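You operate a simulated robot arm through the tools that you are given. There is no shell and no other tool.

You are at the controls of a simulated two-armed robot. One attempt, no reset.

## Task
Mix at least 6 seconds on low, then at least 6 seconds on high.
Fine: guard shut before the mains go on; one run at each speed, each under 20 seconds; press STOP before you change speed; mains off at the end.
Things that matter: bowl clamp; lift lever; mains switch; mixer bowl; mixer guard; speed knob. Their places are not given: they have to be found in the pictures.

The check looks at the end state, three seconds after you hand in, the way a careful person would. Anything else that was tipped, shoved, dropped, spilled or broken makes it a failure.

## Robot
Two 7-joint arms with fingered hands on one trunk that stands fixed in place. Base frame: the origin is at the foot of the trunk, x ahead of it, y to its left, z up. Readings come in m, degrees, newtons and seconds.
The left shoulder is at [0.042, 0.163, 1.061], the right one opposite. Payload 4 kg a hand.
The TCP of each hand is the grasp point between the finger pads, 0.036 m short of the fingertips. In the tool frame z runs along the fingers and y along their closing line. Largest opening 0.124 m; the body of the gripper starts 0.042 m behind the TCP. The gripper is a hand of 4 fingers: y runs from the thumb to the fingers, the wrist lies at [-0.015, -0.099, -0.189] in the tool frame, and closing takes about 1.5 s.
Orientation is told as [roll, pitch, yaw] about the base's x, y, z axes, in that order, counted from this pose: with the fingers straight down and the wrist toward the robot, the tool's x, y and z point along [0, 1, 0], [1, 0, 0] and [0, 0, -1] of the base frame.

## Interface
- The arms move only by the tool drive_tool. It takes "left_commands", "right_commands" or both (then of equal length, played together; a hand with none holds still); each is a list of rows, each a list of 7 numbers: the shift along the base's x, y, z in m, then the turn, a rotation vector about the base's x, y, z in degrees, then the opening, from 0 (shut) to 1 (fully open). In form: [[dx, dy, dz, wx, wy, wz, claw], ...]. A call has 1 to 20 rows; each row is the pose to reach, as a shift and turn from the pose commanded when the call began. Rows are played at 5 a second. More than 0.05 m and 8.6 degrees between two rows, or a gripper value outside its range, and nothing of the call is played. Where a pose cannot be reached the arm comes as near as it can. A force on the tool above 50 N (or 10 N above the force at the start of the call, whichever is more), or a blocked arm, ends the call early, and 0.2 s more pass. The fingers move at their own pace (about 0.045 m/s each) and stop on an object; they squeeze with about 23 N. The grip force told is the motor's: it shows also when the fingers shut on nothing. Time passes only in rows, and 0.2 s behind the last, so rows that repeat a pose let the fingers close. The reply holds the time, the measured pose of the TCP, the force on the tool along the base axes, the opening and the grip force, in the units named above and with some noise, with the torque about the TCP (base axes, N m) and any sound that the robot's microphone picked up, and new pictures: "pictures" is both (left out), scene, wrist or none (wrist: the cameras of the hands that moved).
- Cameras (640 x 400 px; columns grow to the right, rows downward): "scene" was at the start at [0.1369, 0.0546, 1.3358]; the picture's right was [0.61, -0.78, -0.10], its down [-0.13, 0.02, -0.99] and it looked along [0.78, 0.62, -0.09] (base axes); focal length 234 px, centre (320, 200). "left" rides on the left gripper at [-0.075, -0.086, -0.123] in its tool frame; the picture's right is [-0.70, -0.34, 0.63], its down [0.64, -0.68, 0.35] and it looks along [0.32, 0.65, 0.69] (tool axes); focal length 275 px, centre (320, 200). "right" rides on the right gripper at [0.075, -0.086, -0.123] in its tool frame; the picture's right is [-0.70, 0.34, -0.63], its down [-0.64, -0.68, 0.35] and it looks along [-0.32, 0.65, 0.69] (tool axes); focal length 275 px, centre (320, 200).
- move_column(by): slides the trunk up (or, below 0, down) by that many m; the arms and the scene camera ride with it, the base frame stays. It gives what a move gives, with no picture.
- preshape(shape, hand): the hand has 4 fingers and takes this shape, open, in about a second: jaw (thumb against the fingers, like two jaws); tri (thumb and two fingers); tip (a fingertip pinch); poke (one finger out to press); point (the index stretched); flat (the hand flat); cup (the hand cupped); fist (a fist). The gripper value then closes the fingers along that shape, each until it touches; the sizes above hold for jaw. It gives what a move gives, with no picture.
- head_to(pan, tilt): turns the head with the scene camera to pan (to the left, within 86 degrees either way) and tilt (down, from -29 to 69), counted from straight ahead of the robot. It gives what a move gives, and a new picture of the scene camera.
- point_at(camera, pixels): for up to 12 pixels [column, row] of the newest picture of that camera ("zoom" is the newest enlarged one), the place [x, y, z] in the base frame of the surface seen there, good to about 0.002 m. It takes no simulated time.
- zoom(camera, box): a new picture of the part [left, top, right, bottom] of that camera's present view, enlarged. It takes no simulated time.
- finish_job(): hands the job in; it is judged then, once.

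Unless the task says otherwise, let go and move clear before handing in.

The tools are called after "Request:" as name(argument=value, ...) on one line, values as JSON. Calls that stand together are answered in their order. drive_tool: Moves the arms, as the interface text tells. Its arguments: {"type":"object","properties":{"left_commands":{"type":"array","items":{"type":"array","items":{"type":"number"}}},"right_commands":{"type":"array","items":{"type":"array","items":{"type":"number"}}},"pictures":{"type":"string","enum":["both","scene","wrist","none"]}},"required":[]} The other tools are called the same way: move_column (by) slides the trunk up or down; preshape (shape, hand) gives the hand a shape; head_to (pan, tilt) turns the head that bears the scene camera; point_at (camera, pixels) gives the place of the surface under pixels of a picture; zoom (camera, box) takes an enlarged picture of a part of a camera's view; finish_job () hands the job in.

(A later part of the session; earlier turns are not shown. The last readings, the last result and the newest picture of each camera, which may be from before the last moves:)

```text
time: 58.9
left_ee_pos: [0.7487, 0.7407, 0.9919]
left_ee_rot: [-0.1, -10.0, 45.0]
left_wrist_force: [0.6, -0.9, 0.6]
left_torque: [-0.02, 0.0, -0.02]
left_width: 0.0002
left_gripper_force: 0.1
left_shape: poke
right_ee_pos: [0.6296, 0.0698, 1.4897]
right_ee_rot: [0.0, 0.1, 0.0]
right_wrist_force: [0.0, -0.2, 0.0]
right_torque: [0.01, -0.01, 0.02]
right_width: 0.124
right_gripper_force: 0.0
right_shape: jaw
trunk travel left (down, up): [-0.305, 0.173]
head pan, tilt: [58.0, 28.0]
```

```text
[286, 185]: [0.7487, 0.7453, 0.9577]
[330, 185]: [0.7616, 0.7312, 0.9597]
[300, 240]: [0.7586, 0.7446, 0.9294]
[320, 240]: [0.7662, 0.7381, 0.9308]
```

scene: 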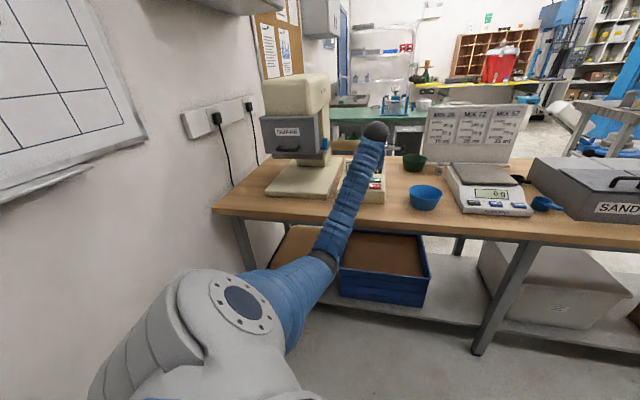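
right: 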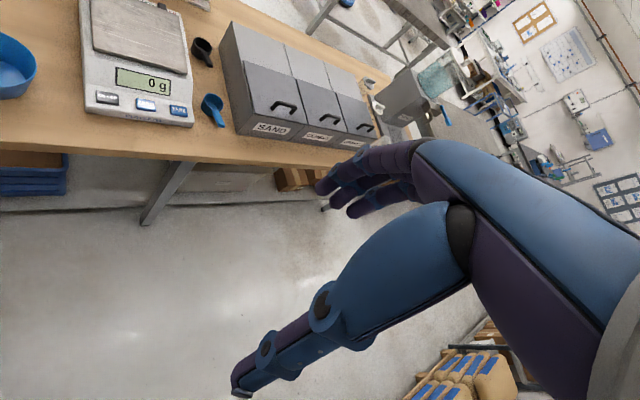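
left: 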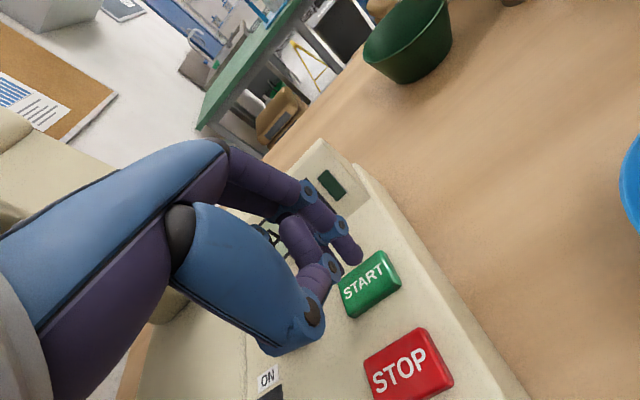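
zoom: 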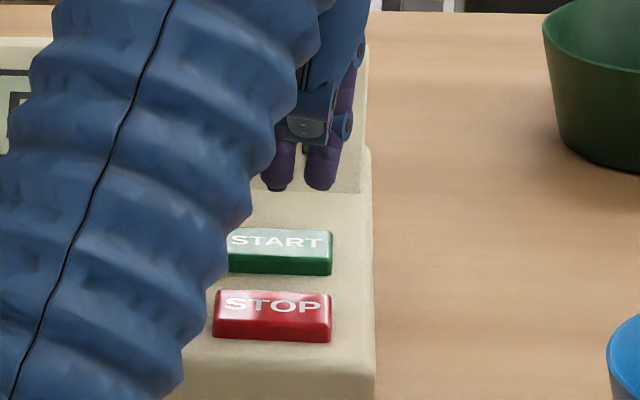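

The finger pair is centred at r≈+0.012; I'll shift −11 mm in r and −5 mm in d to centre on START, then press with a controlled descent and lift back.

Request:
drive_tool(left_commands=[[-0.0113, 0.0043, 0.0, 0, 0, 0, 1], [-0.0113, 0.0043, -0.01, 0, 0, 0, 1], [-0.0113, 0.0043, -0.02, 0, 0, 0, 1], [-0.0113, 0.0043, -0.025, 0, 0, 0, 1], [-0.0113, 0.0043, -0.028, 0, 0, 0, 1]], pictures="both")

Request:
zoom(camera="left", box=[200, 150, 440, 330])

Request:
zoom(camera="scene", box=[345, 155, 405, 205])

```text
time: 60.1
left_ee_pos: [0.7339, 0.7472, 0.9641]
left_ee_rot: [-0.1, -10.1, 45.0]
left_wrist_force: [0.2, -0.9, 0.9]
left_torque: [0.0, -0.03, 0.01]
left_width: 0.0002
left_gripper_force: 0.0
left_shape: poke
right_ee_pos: [0.629, 0.0719, 1.4894]
right_ee_rot: [-0.1, 0.0, 0.0]
right_wrist_force: [-0.7, -0.5, 0.7]
right_torque: [-0.01, -0.03, 0.0]
right_width: 0.124
right_gripper_force: 0.0
right_shape: jaw
trunk travel left (down, up): [-0.305, 0.173]
head pan, tilt: [58.0, 28.0]
```

scene: 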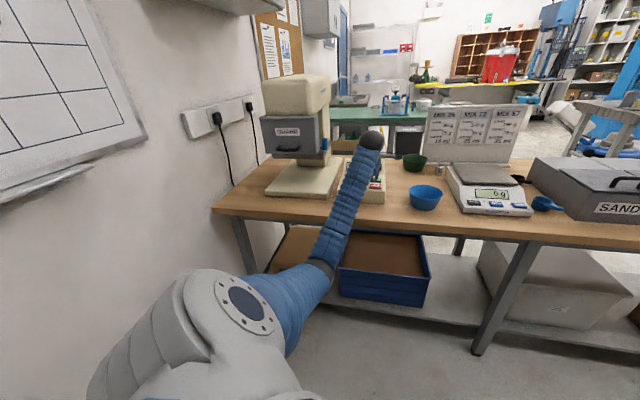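
left: 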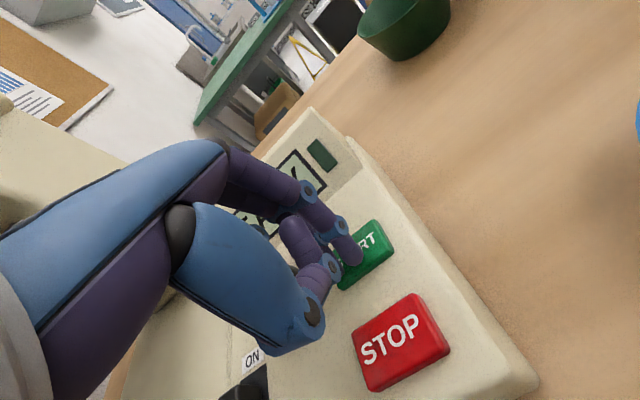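

```text
2.22 times, centred on (320, 240) of left
```

zoom: 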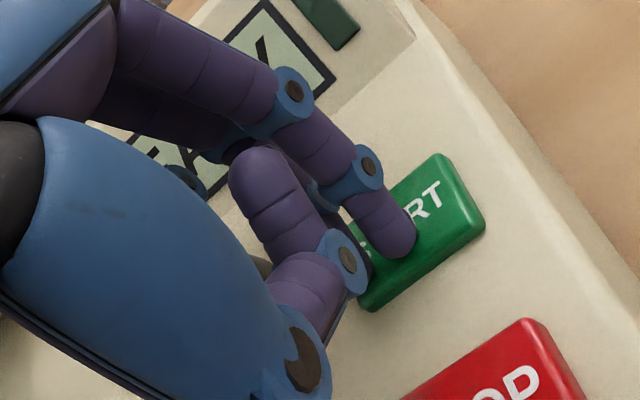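

```text
8.00 times, centred on (375, 180) of scene
```

zoom: 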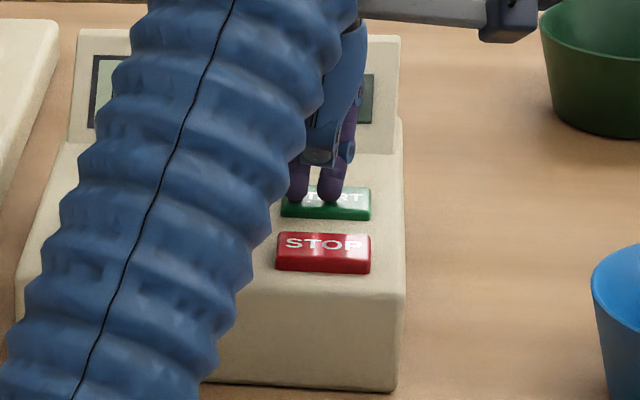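

The fingertips are just touching START (no force yet, display still READY). I'll press 5 mm further, then lift.

Request:
drive_tool(left_commands=[[0, 0, -0.003, 0, 0, 0, 1], [0, 0, -0.006, 0, 0, 0, 1]], pictures="wrist")

```text
time: 60.7
left_ee_pos: [0.7339, 0.7465, 0.9614]
left_ee_rot: [-0.1, -10.2, 44.9]
left_wrist_force: [2.1, 0.1, 11.0]
left_torque: [0.02, -0.16, -0.03]
left_width: 0.0
left_gripper_force: 0.1
left_shape: poke
right_ee_pos: [0.6273, 0.0704, 1.4898]
right_ee_rot: [0.0, 0.0, 0.0]
right_wrist_force: [-0.3, 0.4, -0.5]
right_torque: [0.03, -0.01, -0.03]
right_width: 0.1235
right_gripper_force: 0.1
right_shape: jaw
trunk travel left (down, up): [-0.305, 0.173]
head pan, tilt: [58.0, 28.0]
heard: click
```

left: 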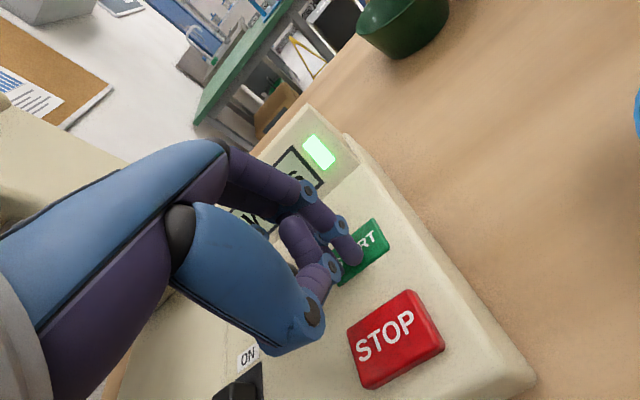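

A click was heard and the green lamp lit: the low run started at about t=60.6. I lift off and move over to hover above STOP.

Request:
drive_tool(left_commands=[[0, 0, 0.012, 0, 0, 0, 1], [0, 0, 0.028, 0, 0, 0, 1], [-0.02, -0.02, 0.028, 0, 0, 0, 1], [-0.0405, -0.0405, 0.028, 0, 0, 0, 1], [-0.0405, -0.0405, 0.018, 0, 0, 0, 1]], pictures="both")

Request:
zoom(camera="left", box=[200, 80, 480, 340])

Request:
zoom(camera="scene", box=[335, 150, 405, 210])

```text
time: 61.9
left_ee_pos: [0.6927, 0.7069, 0.9745]
left_ee_rot: [-0.1, -10.0, 45.0]
left_wrist_force: [0.3, 0.2, 1.1]
left_torque: [0.0, 0.0, -0.02]
left_width: 0.0001
left_gripper_force: 0.1
left_shape: poke
right_ee_pos: [0.6293, 0.0716, 1.488]
right_ee_rot: [0.0, 0.0, 0.0]
right_wrist_force: [-1.0, -0.2, -0.9]
right_torque: [-0.04, -0.03, 0.01]
right_width: 0.1238
right_gripper_force: 0.1
right_shape: jaw
trunk travel left (down, up): [-0.305, 0.173]
head pan, tilt: [58.0, 28.0]
```

scene: 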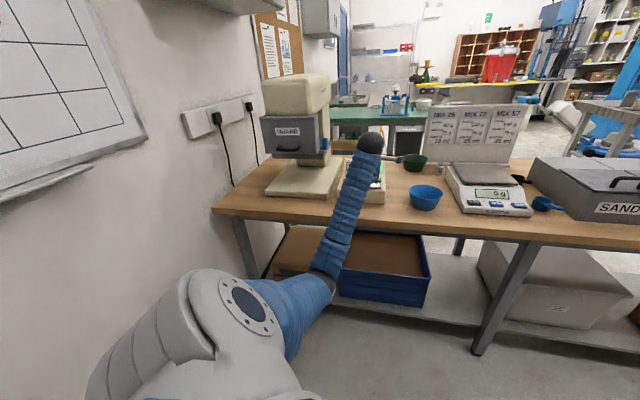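
left: 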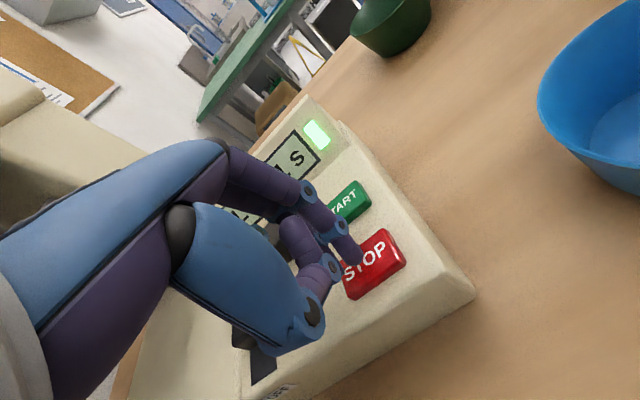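

```text
1.54 times, centred on (340, 210) of left
```

zoom: 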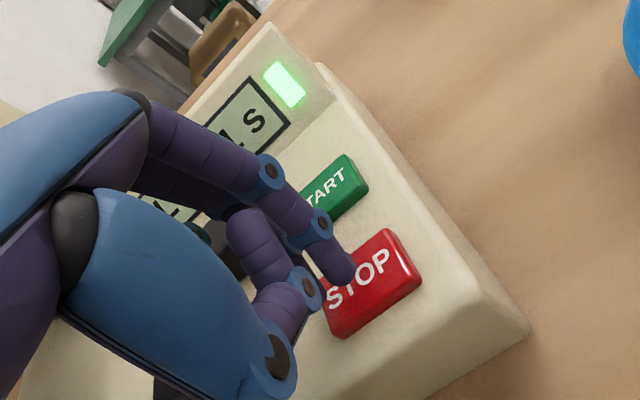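

```text
6.67 times, centred on (370, 180) of scene
```

zoom: 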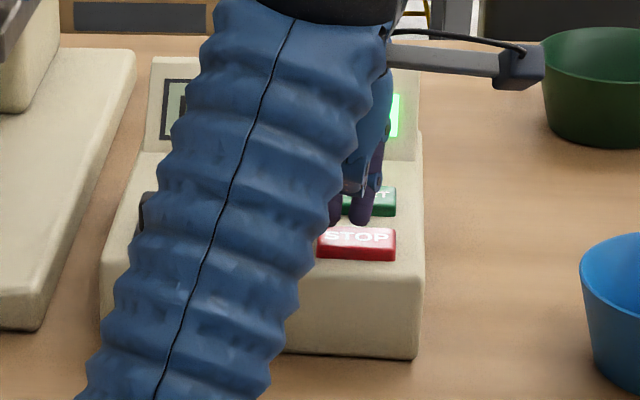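

The display shows a seconds timer ("… S") and the lamp is lit; fingertips are over STOP. I'll wait while the low run proceeds (started ~60.6).

Request:
drive_tool(left_commands=[[0, 0, 0, 0, 0, 0, 1], [0, 0, 0, 0, 0, 0, 1], [0, 0, 0, 0, 0, 0, 1], [0, 0, 0, 0, 0, 0, 1], [0, 0, 0, 0, 0, 0, 1], [0, 0, 0, 0, 0, 0, 1], [0, 0, 0, 0, 0, 0, 1], [0, 0, 0, 0, 0, 0, 1], [0, 0, 0, 0, 0, 0, 1], [0, 0, 0, 0, 0, 0, 1], [0, 0, 0, 0, 0, 0, 1], [0, 0, 0, 0, 0, 0, 1], [0, 0, 0, 0, 0, 0, 1], [0, 0, 0, 0, 0, 0, 1], [0, 0, 0, 0, 0, 0, 1], [0, 0, 0, 0, 0, 0, 1], [0, 0, 0, 0, 0, 0, 1], [0, 0, 0, 0, 0, 0, 1], [0, 0, 0, 0, 0, 0, 1], [0, 0, 0, 0, 0, 0, 1]], pictures="both")

Request:
zoom(camera="left", box=[200, 80, 400, 260])

Request:
zoom(camera="scene", box=[255, 70, 405, 200])

```text
time: 66.1
left_ee_pos: [0.6927, 0.7067, 0.9769]
left_ee_rot: [-0.1, -10.0, 45.1]
left_wrist_force: [0.2, 0.3, -0.2]
left_torque: [0.01, 0.01, -0.02]
left_width: 0.0
left_gripper_force: 0.1
left_shape: poke
right_ee_pos: [0.6286, 0.07, 1.4898]
right_ee_rot: [-0.1, 0.0, 0.0]
right_wrist_force: [0.7, 0.9, 0.3]
right_torque: [0.0, -0.01, -0.01]
right_width: 0.1235
right_gripper_force: 0.1
right_shape: jaw
trunk travel left (down, up): [-0.305, 0.173]
head pan, tilt: [58.0, 28.0]
```

scene: 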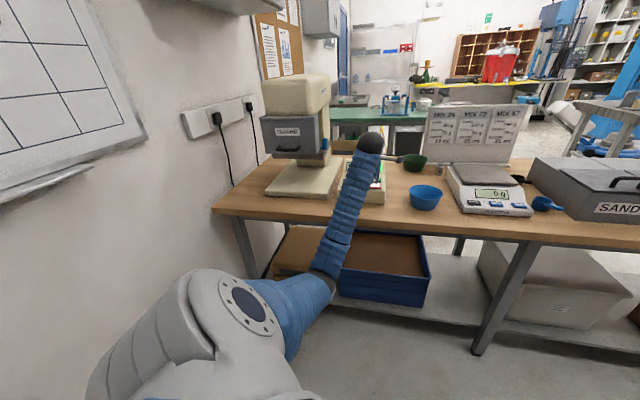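
left: 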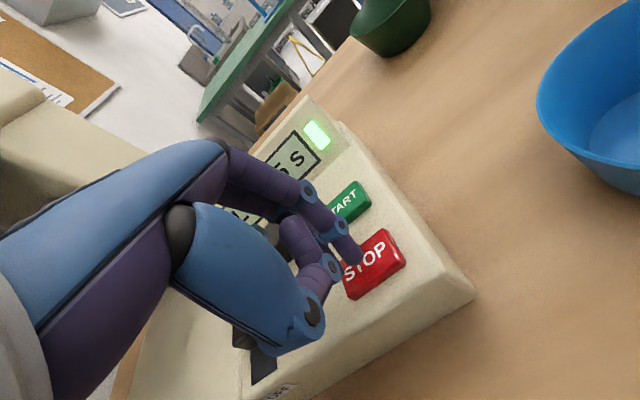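

```text
2.22 times, centred on (300, 170) of left
```

zoom: 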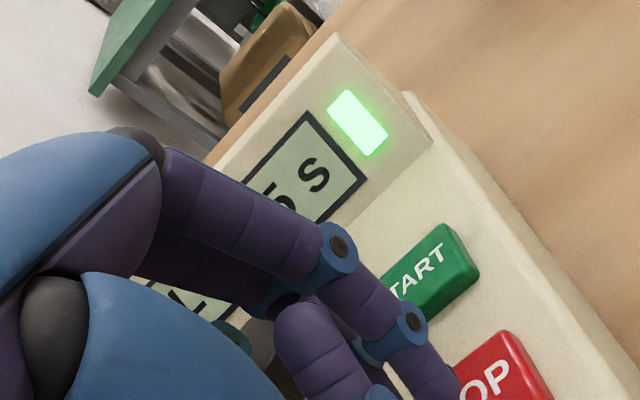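

```text
3.08 times, centred on (330, 135) of scene
```

zoom: 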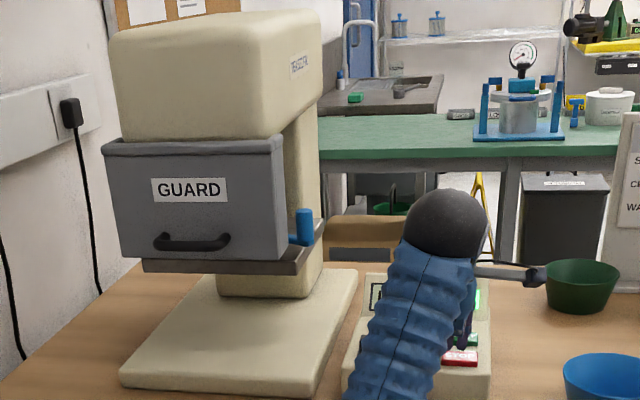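

The display reads 5 S at t=66.1. I'll wait about 2 s more, then press STOP.

Request:
drive_tool(left_commands=[[0, 0, 0, 0, 0, 0, 1], [0, 0, 0, 0, 0, 0, 1], [0, 0, 0, 0, 0, 0, 1], [0, 0, 0, 0, 0, 0, 1], [0, 0, 0, 0, 0, 0, 1], [0, 0, 0, 0, 0, 0, 1], [0, 0, 0, 0, 0, 0, 1], [0, 0, 0, 0, 0, 0, 1], [0, 0, 0, 0, 0, 0, 1], [0, 0, 0, 0, 0, 0, 1], [0, 0, -0.006, 0, 0, 0, 1], [0, 0, -0.011, 0, 0, 0, 1], [0, 0, -0.0145, 0, 0, 0, 1], [0, 0, -0.0175, 0, 0, 0, 1]], pictures="wrist")

Request:
zoom(camera="left", box=[200, 80, 400, 260])

```text
time: 69.1
left_ee_pos: [0.6943, 0.7065, 0.9612]
left_ee_rot: [-0.1, -10.3, 45.0]
left_wrist_force: [0.7, 2.9, 9.5]
left_torque: [0.14, -0.09, 0.0]
left_width: 0.0
left_gripper_force: 0.1
left_shape: poke
right_ee_pos: [0.6261, 0.0692, 1.4904]
right_ee_rot: [0.1, 0.0, 0.0]
right_wrist_force: [-0.9, 0.4, -0.5]
right_torque: [0.0, -0.02, 0.04]
right_width: 0.1237
right_gripper_force: 0.0
right_shape: jaw
trunk travel left (down, up): [-0.305, 0.173]
head pan, tilt: [58.0, 28.0]
heard: click
```

left: 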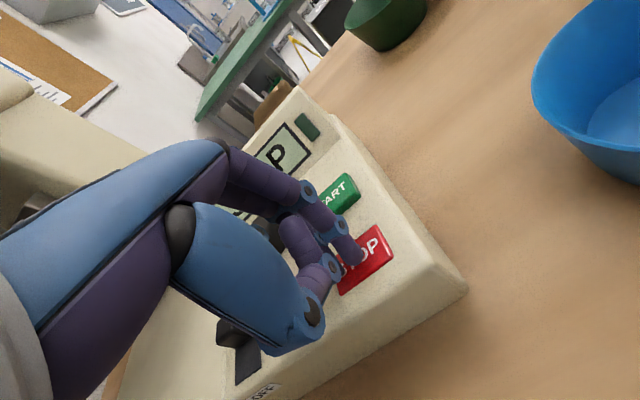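

```text
2.22 times, centred on (300, 170) of left
```

zoom: 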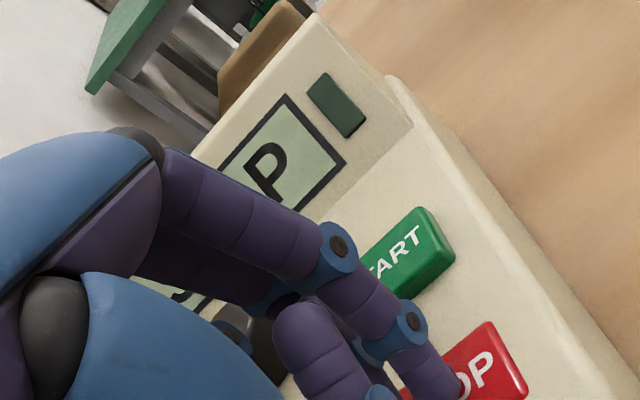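

STOP was heard and the lamp is off (display STOP); the low run lasted about 8 s. Now I lift away, and reshape to tri for turning the knob to HIGH.

Request:
drive_tool(left_commands=[[0, 0, 0.02, 0, 0, 0, 1], [0, 0, 0.05, 0, 0, 0, 1], [-0.02, 0.02, 0.08, 0, 0, 0, 1], [-0.04, 0.035, 0.115, 0, 0, 0, 1], [-0.0545, 0.044, 0.142, 0, 0, 0, 1]], pictures="none")

Request:
preshape(hand="left", shape="tri")

Request:
drive_tool(left_commands=[[0, 0, 0, 0, 0, 0, 0.5], [0, 0, 0, 0, 0, 0, 0.5], [0, 0, 0, 0, 0, 0, 0.5], [0, 0, 0, 0, 0, 0, 0.5]], pictures="both")

Request:
zoom(camera="left", box=[300, 120, 600, 380])

```text
time: 70.3
left_ee_pos: [0.637, 0.7523, 1.104]
left_ee_rot: [0.0, -10.0, 45.0]
left_wrist_force: [-0.4, -0.5, -0.1]
left_torque: [-0.01, -0.01, -0.01]
left_width: 0.0
left_gripper_force: 0.0
left_shape: poke
right_ee_pos: [0.6284, 0.0699, 1.4892]
right_ee_rot: [0.1, 0.0, 0.0]
right_wrist_force: [0.3, -0.4, -0.1]
right_torque: [-0.03, 0.01, -0.01]
right_width: 0.1236
right_gripper_force: 0.0
right_shape: jaw
trunk travel left (down, up): [-0.305, 0.173]
head pan, tilt: [58.0, 28.0]
```

```text
time: 71.2
left_ee_pos: [0.6369, 0.7516, 1.1027]
left_ee_rot: [-0.1, -10.1, 44.9]
left_wrist_force: [-0.3, 0.8, 0.0]
left_torque: [-0.01, -0.02, -0.01]
left_width: 0.124
left_gripper_force: 0.0
left_shape: tri
right_ee_pos: [0.6282, 0.0715, 1.4887]
right_ee_rot: [0.1, 0.1, -0.1]
right_wrist_force: [-0.2, 0.0, 0.1]
right_torque: [-0.01, 0.0, 0.01]
right_width: 0.1235
right_gripper_force: 0.0
right_shape: jaw
trunk travel left (down, up): [-0.305, 0.173]
head pan, tilt: [58.0, 28.0]
```

```text
time: 72.2
left_ee_pos: [0.6367, 0.7522, 1.1019]
left_ee_rot: [-0.1, -10.1, 45.0]
left_wrist_force: [-0.1, 0.4, 0.5]
left_torque: [-0.03, 0.0, -0.02]
left_width: 0.0621
left_gripper_force: 0.0
left_shape: tri
right_ee_pos: [0.6265, 0.0712, 1.4892]
right_ee_rot: [0.0, 0.0, 0.1]
right_wrist_force: [0.7, -0.9, -0.1]
right_torque: [0.02, -0.02, -0.03]
right_width: 0.1236
right_gripper_force: 0.1
right_shape: jaw
trunk travel left (down, up): [-0.305, 0.173]
head pan, tilt: [58.0, 28.0]
```

scene: 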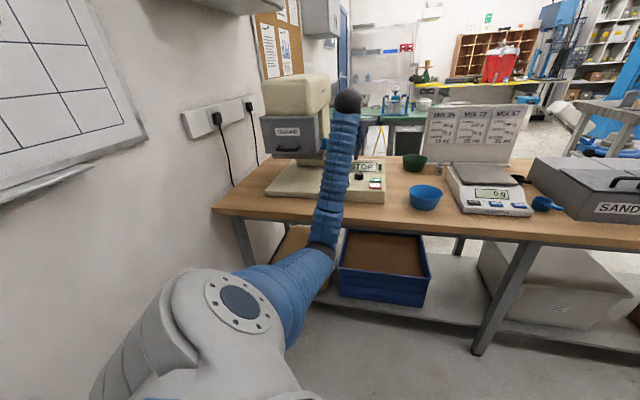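
left: 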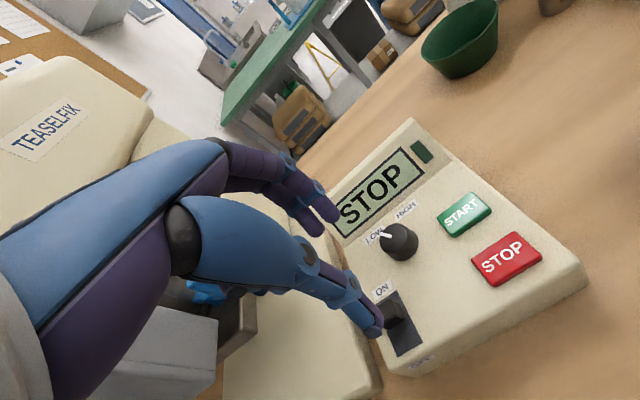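

```text
1.54 times, centred on (450, 250) of left
```

zoom: 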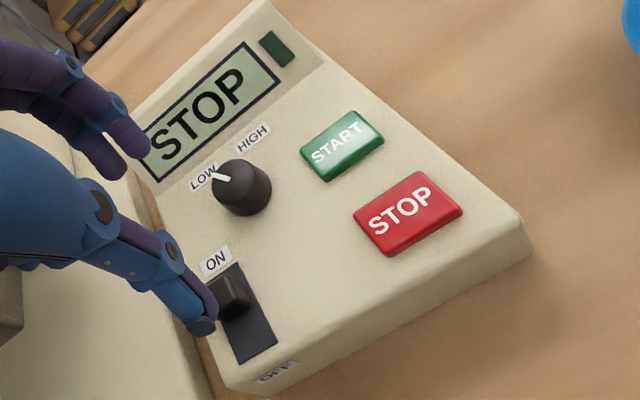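

The display shows STOP, knob at LOW, mains ON. I go to the knob with yaw 67° to turn it clockwise this time: hover first, then lower around it.

Request:
drive_tool(left_commands=[[0.0136, 0.0115, -0.01, 0, 0, 4.4, 0.5], [0.0272, 0.0229, -0.03, 0, 0, 8.8, 0.5], [0.0408, 0.0344, -0.05, 0, 0, 13.2, 0.5], [0.0544, 0.0458, -0.07, 0, 0, 17.6, 0.5], [0.068, 0.0573, -0.092, 0, 0, 22, 0.5], [0.068, 0.0573, -0.092, 0, 0, 22, 0.5]], pictures="wrist")

Request:
zoom(camera="left", box=[280, 170, 460, 350])

```text
time: 73.6
left_ee_pos: [0.7083, 0.8089, 1.0095]
left_ee_rot: [-0.1, -10.0, 67.1]
left_wrist_force: [-0.5, 0.1, -0.3]
left_torque: [-0.01, -0.03, -0.02]
left_width: 0.0622
left_gripper_force: 0.1
left_shape: tri
right_ee_pos: [0.6268, 0.0697, 1.4901]
right_ee_rot: [0.0, 0.0, -0.1]
right_wrist_force: [-0.4, -0.2, -0.2]
right_torque: [-0.01, -0.01, -0.01]
right_width: 0.1237
right_gripper_force: 0.1
right_shape: jaw
trunk travel left (down, up): [-0.305, 0.173]
head pan, tilt: [58.0, 28.0]
```

left: 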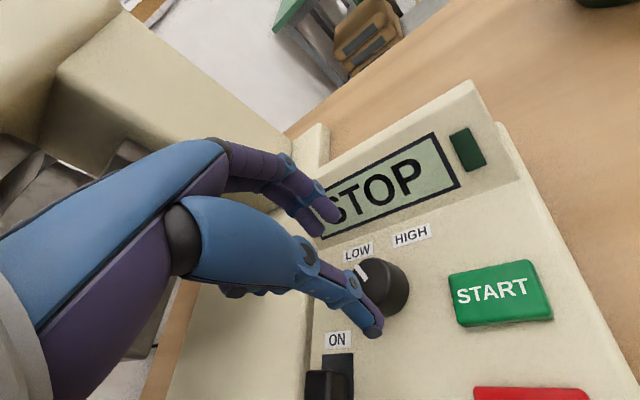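

```text
2.22 times, centred on (370, 260) of left
```

zoom: 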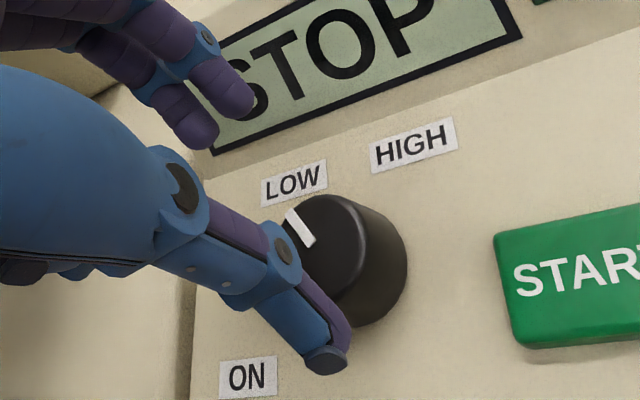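

Alignment matches the earlier good grips. I'll lower, grip, and rotate 44° clockwise.

Request:
drive_tool(left_commands=[[-0.002, 0, -0.014, 0, 0, 0, 0.5], [-0.002, 0, -0.028, 0, 0, 0, 0.5], [-0.002, 0, -0.041, 0, 0, 0, 0.5], [-0.002, 0, -0.041, 0, 0, 0, 0.3], [-0.002, 0, -0.041, 0, 0, 0, 0.1], [-0.002, 0, -0.041, 0, 0, 0, 0], [-0.002, 0, -0.041, 0, 0, 0, 0], [-0.002, 0, -0.041, 0, 0, 0, 0], [-0.002, 0, -0.041, 0, 0, 0, 0], [-0.0024, 0.0004, -0.041, 0, 0, -7.3, 0], [-0.0028, 0.0008, -0.041, 0, 0, -14.7, 0], [-0.0032, 0.0012, -0.041, 0, 0, -22, 0], [-0.0036, 0.0016, -0.041, 0, 0, -29.3, 0], [-0.004, 0.002, -0.041, 0, 0, -36.7, 0], [-0.0043, 0.0023, -0.041, 0, 0, -44, 0], [-0.0043, 0.0023, -0.041, 0, 0, -44, 0]], pictures="wrist")

Request:
zoom(camera="left", box=[280, 170, 460, 350])

```text
time: 77.0
left_ee_pos: [0.7026, 0.812, 0.9676]
left_ee_rot: [0.0, -10.1, 23.0]
left_wrist_force: [-2.5, 2.5, 3.1]
left_torque: [0.1, -0.13, 0.0]
left_width: 0.0363
left_gripper_force: 22.4
left_shape: tri
right_ee_pos: [0.6279, 0.0719, 1.4885]
right_ee_rot: [0.1, 0.0, 0.0]
right_wrist_force: [0.3, -0.5, -0.4]
right_torque: [-0.01, 0.0, 0.0]
right_width: 0.1237
right_gripper_force: 0.1
right_shape: jaw
trunk travel left (down, up): [-0.305, 0.173]
head pan, tilt: [58.0, 28.0]
```

left: 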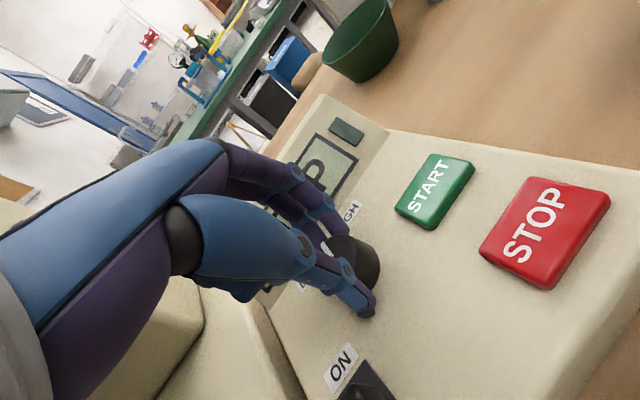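

```text
2.22 times, centred on (370, 260) of left
```

zoom: 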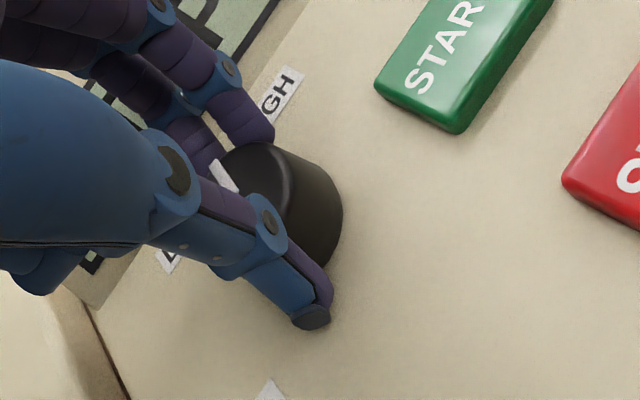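

The knob followed 44°. I'll release, lift, rotate back, and regrip for the remaining ~24°.

Request:
drive_tool(left_commands=[[0, 0, 0, 0, 0, 0, 0.2], [0, 0, 0, 0, 0, 0, 0.45], [0, 0, 0, 0, 0, 0, 0.5], [0, 0, 0, 0, 0, 0, 0.5], [0, 0, 0.015, 0, 0, 0, 0.5], [0, 0, 0.03, 0, 0, 0, 0.5], [0, 0, 0.041, 0, 0, 0, 0.5], [0.0004, -0.0004, 0.041, 0, 0, 8, 0.5], [0.0008, -0.0008, 0.041, 0, 0, 16, 0.5], [0.0012, -0.0012, 0.041, 0, 0, 24, 0.5], [0.0016, -0.0016, 0.041, 0, 0, 32, 0.5], [0.002, -0.002, 0.041, 0, 0, 40, 0.5], [0.0023, -0.0023, 0.041, 0, 0, 44, 0.5], [0.0023, -0.0023, 0.041, 0, 0, 44, 0.5]], pictures="wrist")

Request:
zoom(camera="left", box=[280, 170, 460, 350])

```text
time: 80.0
left_ee_pos: [0.7042, 0.8076, 1.009]
left_ee_rot: [-0.1, -10.1, 67.0]
left_wrist_force: [-0.7, -0.4, -0.8]
left_torque: [-0.01, 0.0, -0.01]
left_width: 0.0616
left_gripper_force: 0.0
left_shape: tri
right_ee_pos: [0.6293, 0.071, 1.4897]
right_ee_rot: [0.0, 0.0, 0.0]
right_wrist_force: [0.0, 0.4, 0.0]
right_torque: [0.02, -0.02, 0.01]
right_width: 0.1236
right_gripper_force: 0.1
right_shape: jaw
trunk travel left (down, up): [-0.305, 0.173]
head pan, tilt: [58.0, 28.0]
```

left: 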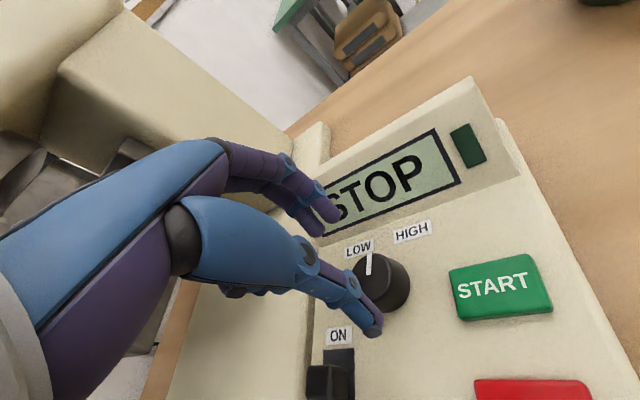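

```text
2.22 times, centred on (370, 260) of left
```

zoom: 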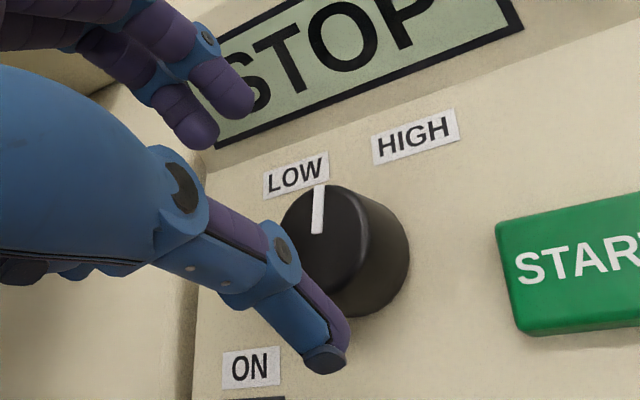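

The pointer is now about +10°. I'll grip again and rotate ~26° clockwise to reach HIGH.

Request:
drive_tool(left_commands=[[0, 0.001, -0.014, 0, 0, 0, 0.5], [0, 0.001, -0.028, 0, 0, 0, 0.5], [0, 0.001, -0.041, 0, 0, 0, 0.5], [0, 0.001, -0.041, 0, 0, 0, 0.3], [0, 0.001, -0.041, 0, 0, 0, 0.1], [0, 0.001, -0.041, 0, 0, 0, 0], [0, 0.001, -0.041, 0, 0, 0, 0], [0, 0.001, -0.041, 0, 0, 0, 0], [0, 0.001, -0.041, 0, 0, 0, 0], [-0.0003, 0.0013, -0.041, 0, 0, -6.5, 0], [-0.0006, 0.0016, -0.041, 0, 0, -13, 0], [-0.0009, 0.0019, -0.041, 0, 0, -19.5, 0], [-0.0012, 0.0022, -0.041, 0, 0, -26, 0], [-0.0012, 0.0022, -0.041, 0, 0, -26, 0]], pictures="wrist")

Request:
zoom(camera="left", box=[280, 170, 460, 350])

```text
time: 83.0
left_ee_pos: [0.7038, 0.812, 0.9672]
left_ee_rot: [-0.1, -9.9, 40.9]
left_wrist_force: [-8.3, -4.6, -7.0]
left_torque: [-0.04, 0.13, -0.04]
left_width: 0.0377
left_gripper_force: 23.1
left_shape: tri
right_ee_pos: [0.6282, 0.0716, 1.4878]
right_ee_rot: [0.0, 0.1, 0.0]
right_wrist_force: [-0.1, -0.2, -0.4]
right_torque: [0.0, -0.01, -0.04]
right_width: 0.1238
right_gripper_force: 0.1
right_shape: jaw
trunk travel left (down, up): [-0.305, 0.173]
head pan, tilt: [58.0, 28.0]
```

left: 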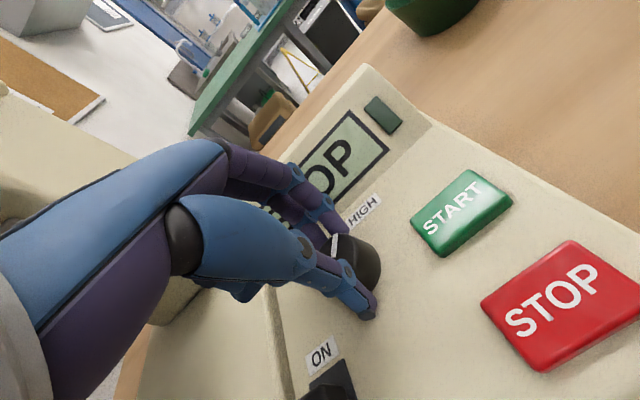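

```text
2.22 times, centred on (370, 260) of left
```

zoom: 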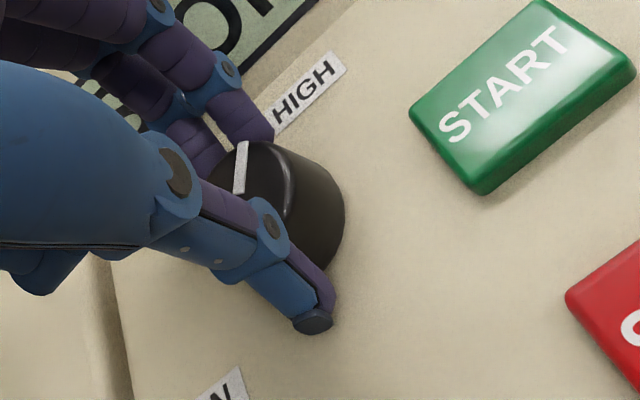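

No stop torque yet; I'll turn another 7° clockwise in small steps and watch the torque.

Request:
drive_tool(left_commands=[[-0.0001, 0.0001, 0, 0, 0, -3.5, 0], [-0.0003, 0.0003, 0, 0, 0, -7, 0], [-0.0003, 0.0003, 0, 0, 0, -7, 0]], pictures="none")

```text
time: 83.8
left_ee_pos: [0.704, 0.8114, 0.9678]
left_ee_rot: [-0.1, -10.1, 34.0]
left_wrist_force: [-7.6, 3.0, -5.9]
left_torque: [0.17, 0.1, 0.19]
left_width: 0.0374
left_gripper_force: 23.2
left_shape: tri
right_ee_pos: [0.6288, 0.0708, 1.4895]
right_ee_rot: [0.0, 0.0, 0.1]
right_wrist_force: [-0.8, -0.1, 0.4]
right_torque: [0.02, 0.03, 0.0]
right_width: 0.1237
right_gripper_force: 0.1
right_shape: jaw
trunk travel left (down, up): [-0.305, 0.173]
head pan, tilt: [58.0, 28.0]
```

Torque rose to +0.19 N m, near the HIGH stop. I'll release, lift and move back to the viewing pose to check the pointer.

Request:
drive_tool(left_commands=[[0, 0, 0, 0, 0, 1, 0.2], [0, 0, 0, 0, 0, 2, 0.45], [0, 0, 0, 0, 0, 2, 0.5], [0, 0, 0, 0, 0, 2, 0.5], [0, 0, 0.02, 0, 0, 3, 0.5], [0, 0, 0.045, 0, 0, 6, 0.5], [-0.02, -0.018, 0.08, 0, 0, 9, 0.5], [-0.045, -0.04, 0.11, 0, 0, 11, 0.5], [-0.065, -0.06, 0.135, 0, 0, 11, 0.5]], pictures="both")

Request:
zoom(camera="left", box=[370, 190, 470, 300])

Request:
zoom(camera="scene", box=[335, 150, 395, 210])

```text
time: 85.8
left_ee_pos: [0.6369, 0.7516, 1.1034]
left_ee_rot: [-0.1, -10.0, 44.9]
left_wrist_force: [0.4, 0.2, 0.7]
left_torque: [0.0, -0.01, 0.0]
left_width: 0.0616
left_gripper_force: 0.1
left_shape: tri
right_ee_pos: [0.6283, 0.0702, 1.4896]
right_ee_rot: [0.0, 0.0, 0.0]
right_wrist_force: [0.1, -0.3, -0.3]
right_torque: [0.02, -0.03, 0.02]
right_width: 0.1238
right_gripper_force: 0.1
right_shape: jaw
trunk travel left (down, up): [-0.305, 0.173]
head pan, tilt: [58.0, 28.0]
```

scene: 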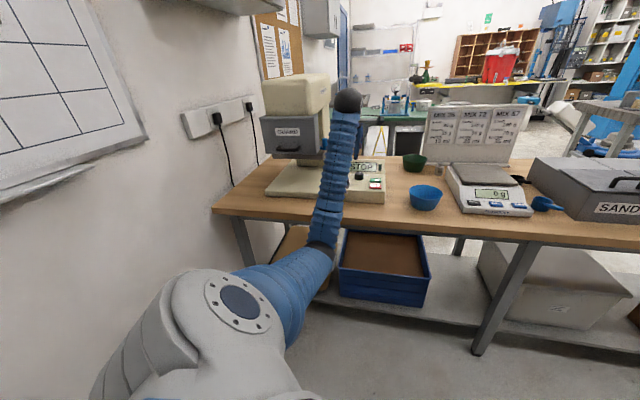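
left: 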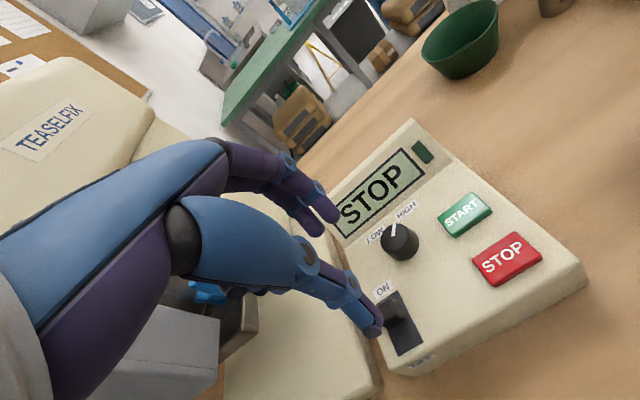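

```text
3.64 times, centred on (420, 245) of left
```

zoom: 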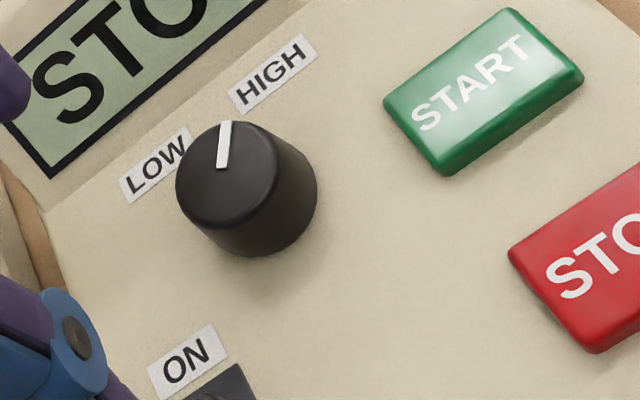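

```text
6.67 times, centred on (365, 180) of scene
```

zoom: 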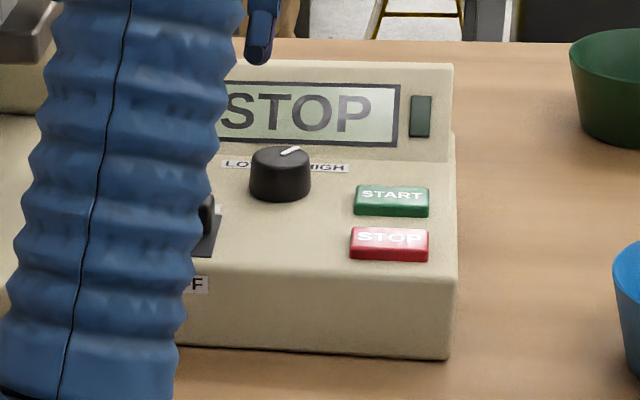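

The pointer looks the same as the initial HIGH setting. I'll verify its angle by measurement.

Request:
zoom(camera="left", box=[370, 210, 430, 270])

Request:
point_at(camera="left", pixels=[[393, 235], [395, 225], [394, 229], [393, 306], [400, 318]])

```text
6.67 times, centred on (400, 240) of left
```

zoom: 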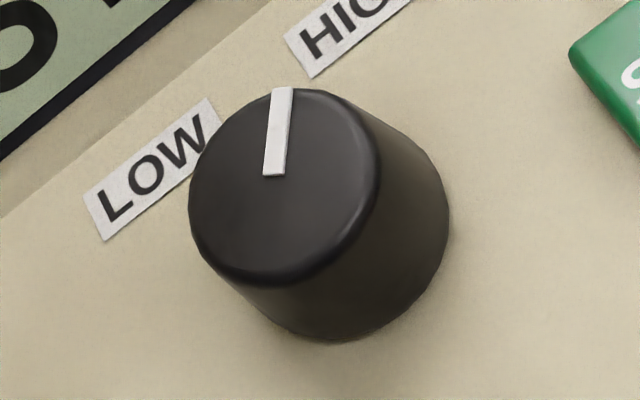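

```text
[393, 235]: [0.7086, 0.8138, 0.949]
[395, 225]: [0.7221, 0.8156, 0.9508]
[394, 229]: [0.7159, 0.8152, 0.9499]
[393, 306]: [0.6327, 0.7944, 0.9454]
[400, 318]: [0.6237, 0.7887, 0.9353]
```

The pointer is at about +37° — HIGH. Now I switch to the poke shape and hover over START at the same spot that worked before.

Request:
preshape(hand="left", shape="poke")

Request:
drive_tool(left_commands=[[0.03, -0.0015, -0.02, 0, 0, 0, 1], [0.06, -0.003, -0.045, 0, 0, 0, 1], [0.09, -0.0045, -0.075, 0, 0, 0, 1], [0.097, -0.0046, -0.108, 0, 0, 0, 1], [0.097, -0.0046, -0.115, 0, 0, 0, 1], [0.097, -0.0046, -0.115, 0, 0, 0, 1]], pictures="both")

Request:
zoom(camera="left", box=[200, 150, 440, 330])

Request:
zoom(camera="scene", box=[345, 155, 405, 205])

```text
time: 86.7
left_ee_pos: [0.6381, 0.7522, 1.104]
left_ee_rot: [-0.1, -9.9, 45.0]
left_wrist_force: [-0.1, -0.5, -0.4]
left_torque: [0.01, 0.03, 0.03]
left_width: 0.0
left_gripper_force: 0.0
left_shape: poke
right_ee_pos: [0.6289, 0.071, 1.4902]
right_ee_rot: [0.1, 0.0, 0.0]
right_wrist_force: [0.9, -0.2, 0.0]
right_torque: [0.02, -0.03, 0.02]
right_width: 0.1237
right_gripper_force: 0.0
right_shape: jaw
trunk travel left (down, up): [-0.305, 0.173]
head pan, tilt: [58.0, 28.0]
```

```text
time: 88.1
left_ee_pos: [0.7357, 0.7472, 0.9868]
left_ee_rot: [0.0, -10.0, 45.0]
left_wrist_force: [0.5, -0.8, -0.6]
left_torque: [0.01, -0.02, -0.01]
left_width: 0.0
left_gripper_force: 0.1
left_shape: poke
right_ee_pos: [0.6278, 0.0714, 1.4894]
right_ee_rot: [0.0, -0.1, 0.0]
right_wrist_force: [0.3, 0.0, -0.2]
right_torque: [0.0, 0.04, 0.0]
right_width: 0.1236
right_gripper_force: 0.1
right_shape: jaw
trunk travel left (down, up): [-0.305, 0.173]
head pan, tilt: [58.0, 28.0]
```

scene: 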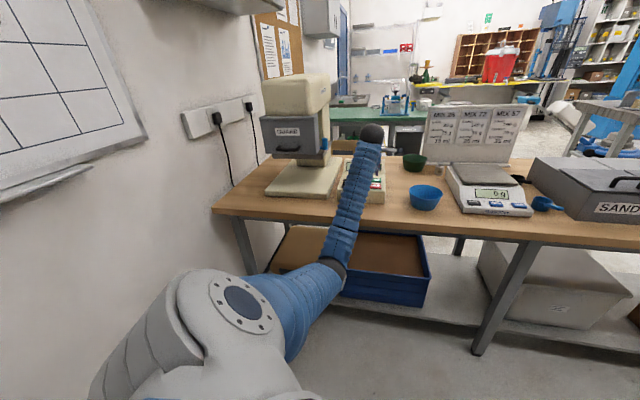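
left: 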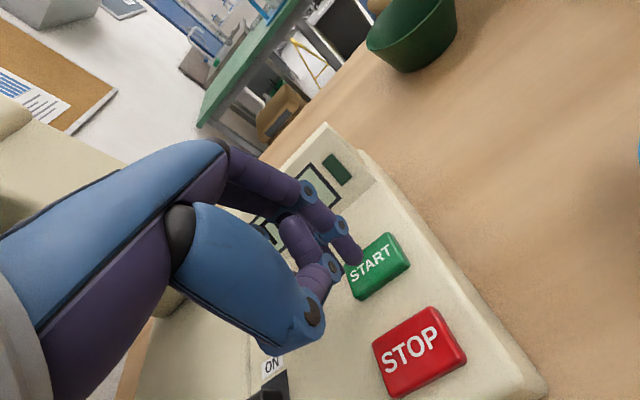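

```text
2.22 times, centred on (320, 240) of left
```

zoom: 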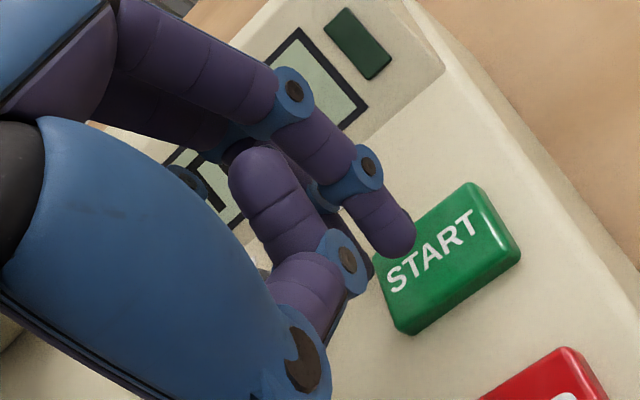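

```text
8.00 times, centred on (375, 180) of scene
```

zoom: 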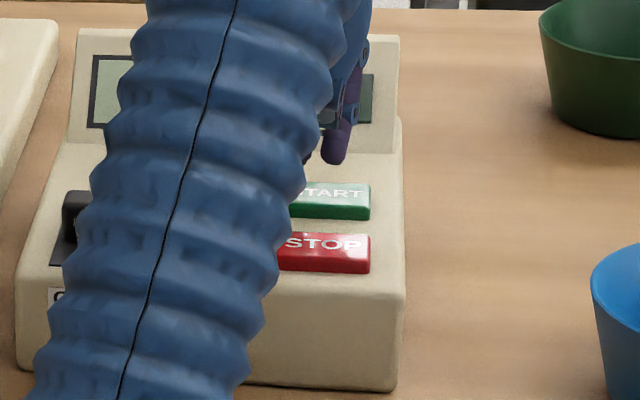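

Fingertips are above START as before. I'll press down now in a controlled descent.

Request:
drive_tool(left_commands=[[-0.0015, 0, -0.01, 0, 0, 0, 1], [-0.0015, 0, -0.019, 0, 0, 0, 1], [-0.0015, 0, -0.0235, 0, 0, 0, 1], [-0.0015, 0, -0.0265, 0, 0, 0, 1], [-0.0015, 0, -0.029, 0, 0, 0, 1]], pictures="wrist")

```text
time: 89.3
left_ee_pos: [0.7346, 0.7475, 0.96]
left_ee_rot: [-0.2, -10.2, 45.0]
left_wrist_force: [-2.1, -0.5, 9.6]
left_torque: [0.03, 0.0, 0.04]
left_width: 0.0
left_gripper_force: 0.1
left_shape: poke
right_ee_pos: [0.6276, 0.0702, 1.4894]
right_ee_rot: [0.0, -0.1, 0.0]
right_wrist_force: [-0.4, 0.1, 0.1]
right_torque: [0.02, 0.01, -0.01]
right_width: 0.1237
right_gripper_force: 0.0
right_shape: jaw
trunk travel left (down, up): [-0.305, 0.173]
head pan, tilt: [58.0, 28.0]
heard: click
```

left: 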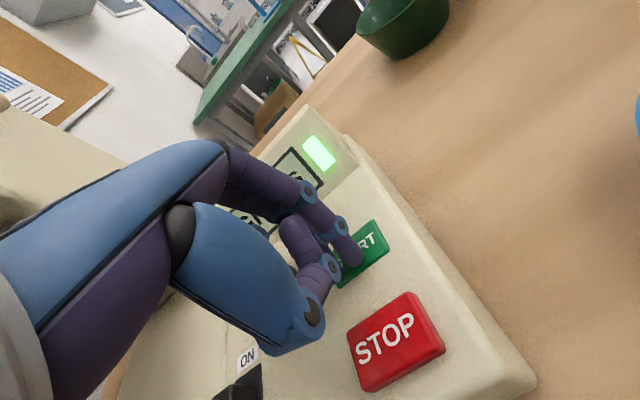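

Click heard and lamp lit: the high run began at about t=89.1. I lift and move to hover over STOP.

Request:
drive_tool(left_commands=[[0, 0, 0.012, 0, 0, 0, 1], [0, 0, 0.028, 0, 0, 0, 1], [-0.02, -0.02, 0.028, 0, 0, 0, 1], [-0.0405, -0.0405, 0.028, 0, 0, 0, 1], [-0.0405, -0.0405, 0.018, 0, 0, 0, 1]], pictures="both")

Request:
zoom(camera="left", box=[180, 80, 420, 290])

Request:
zoom(camera="scene", box=[335, 150, 405, 210])

```text
time: 90.5
left_ee_pos: [0.6935, 0.7054, 0.9777]
left_ee_rot: [-0.1, -10.0, 45.0]
left_wrist_force: [-0.4, -0.8, 0.5]
left_torque: [-0.01, 0.01, -0.02]
left_width: 0.0
left_gripper_force: 0.1
left_shape: poke
right_ee_pos: [0.6279, 0.0711, 1.4892]
right_ee_rot: [-0.1, 0.0, -0.1]
right_wrist_force: [-0.3, 0.6, -0.5]
right_torque: [-0.02, 0.02, -0.02]
right_width: 0.1236
right_gripper_force: 0.1
right_shape: jaw
trunk travel left (down, up): [-0.305, 0.173]
head pan, tilt: [58.0, 28.0]
```

scene: 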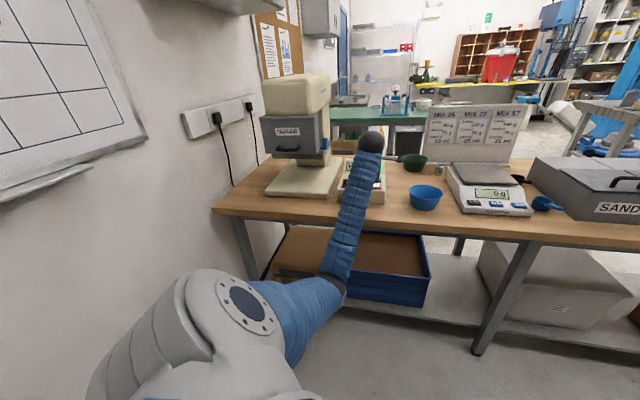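
left: 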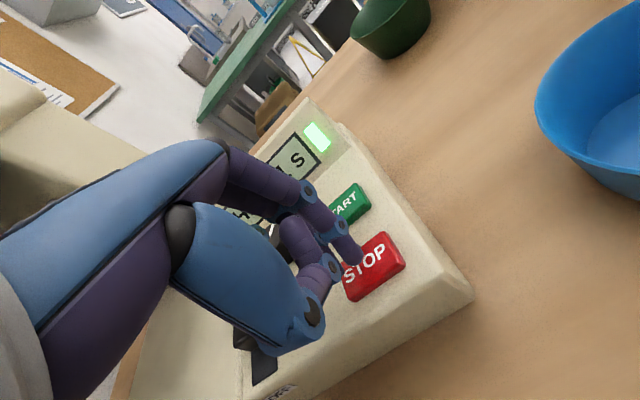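

```text
1.90 times, centred on (300, 185) of left
```

zoom: 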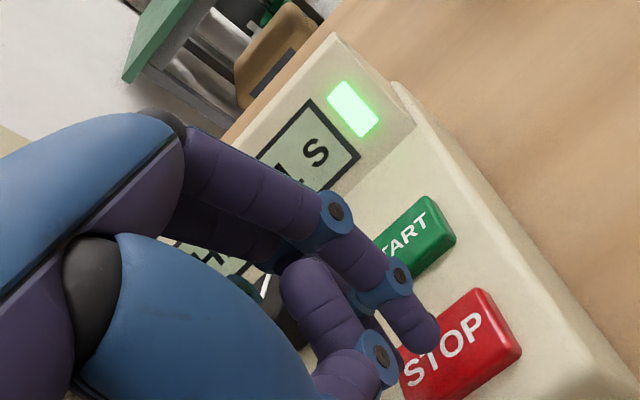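

```text
6.67 times, centred on (370, 180) of scene
```

zoom: 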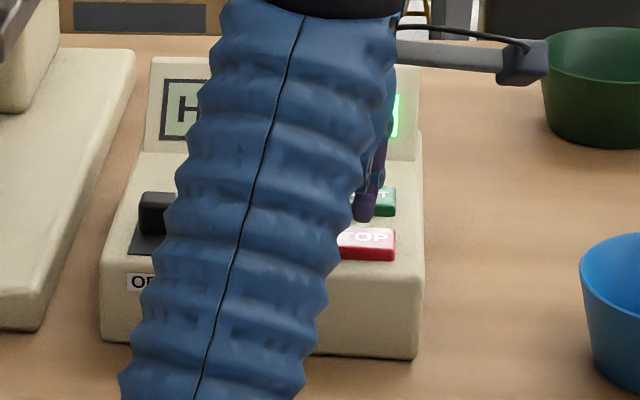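

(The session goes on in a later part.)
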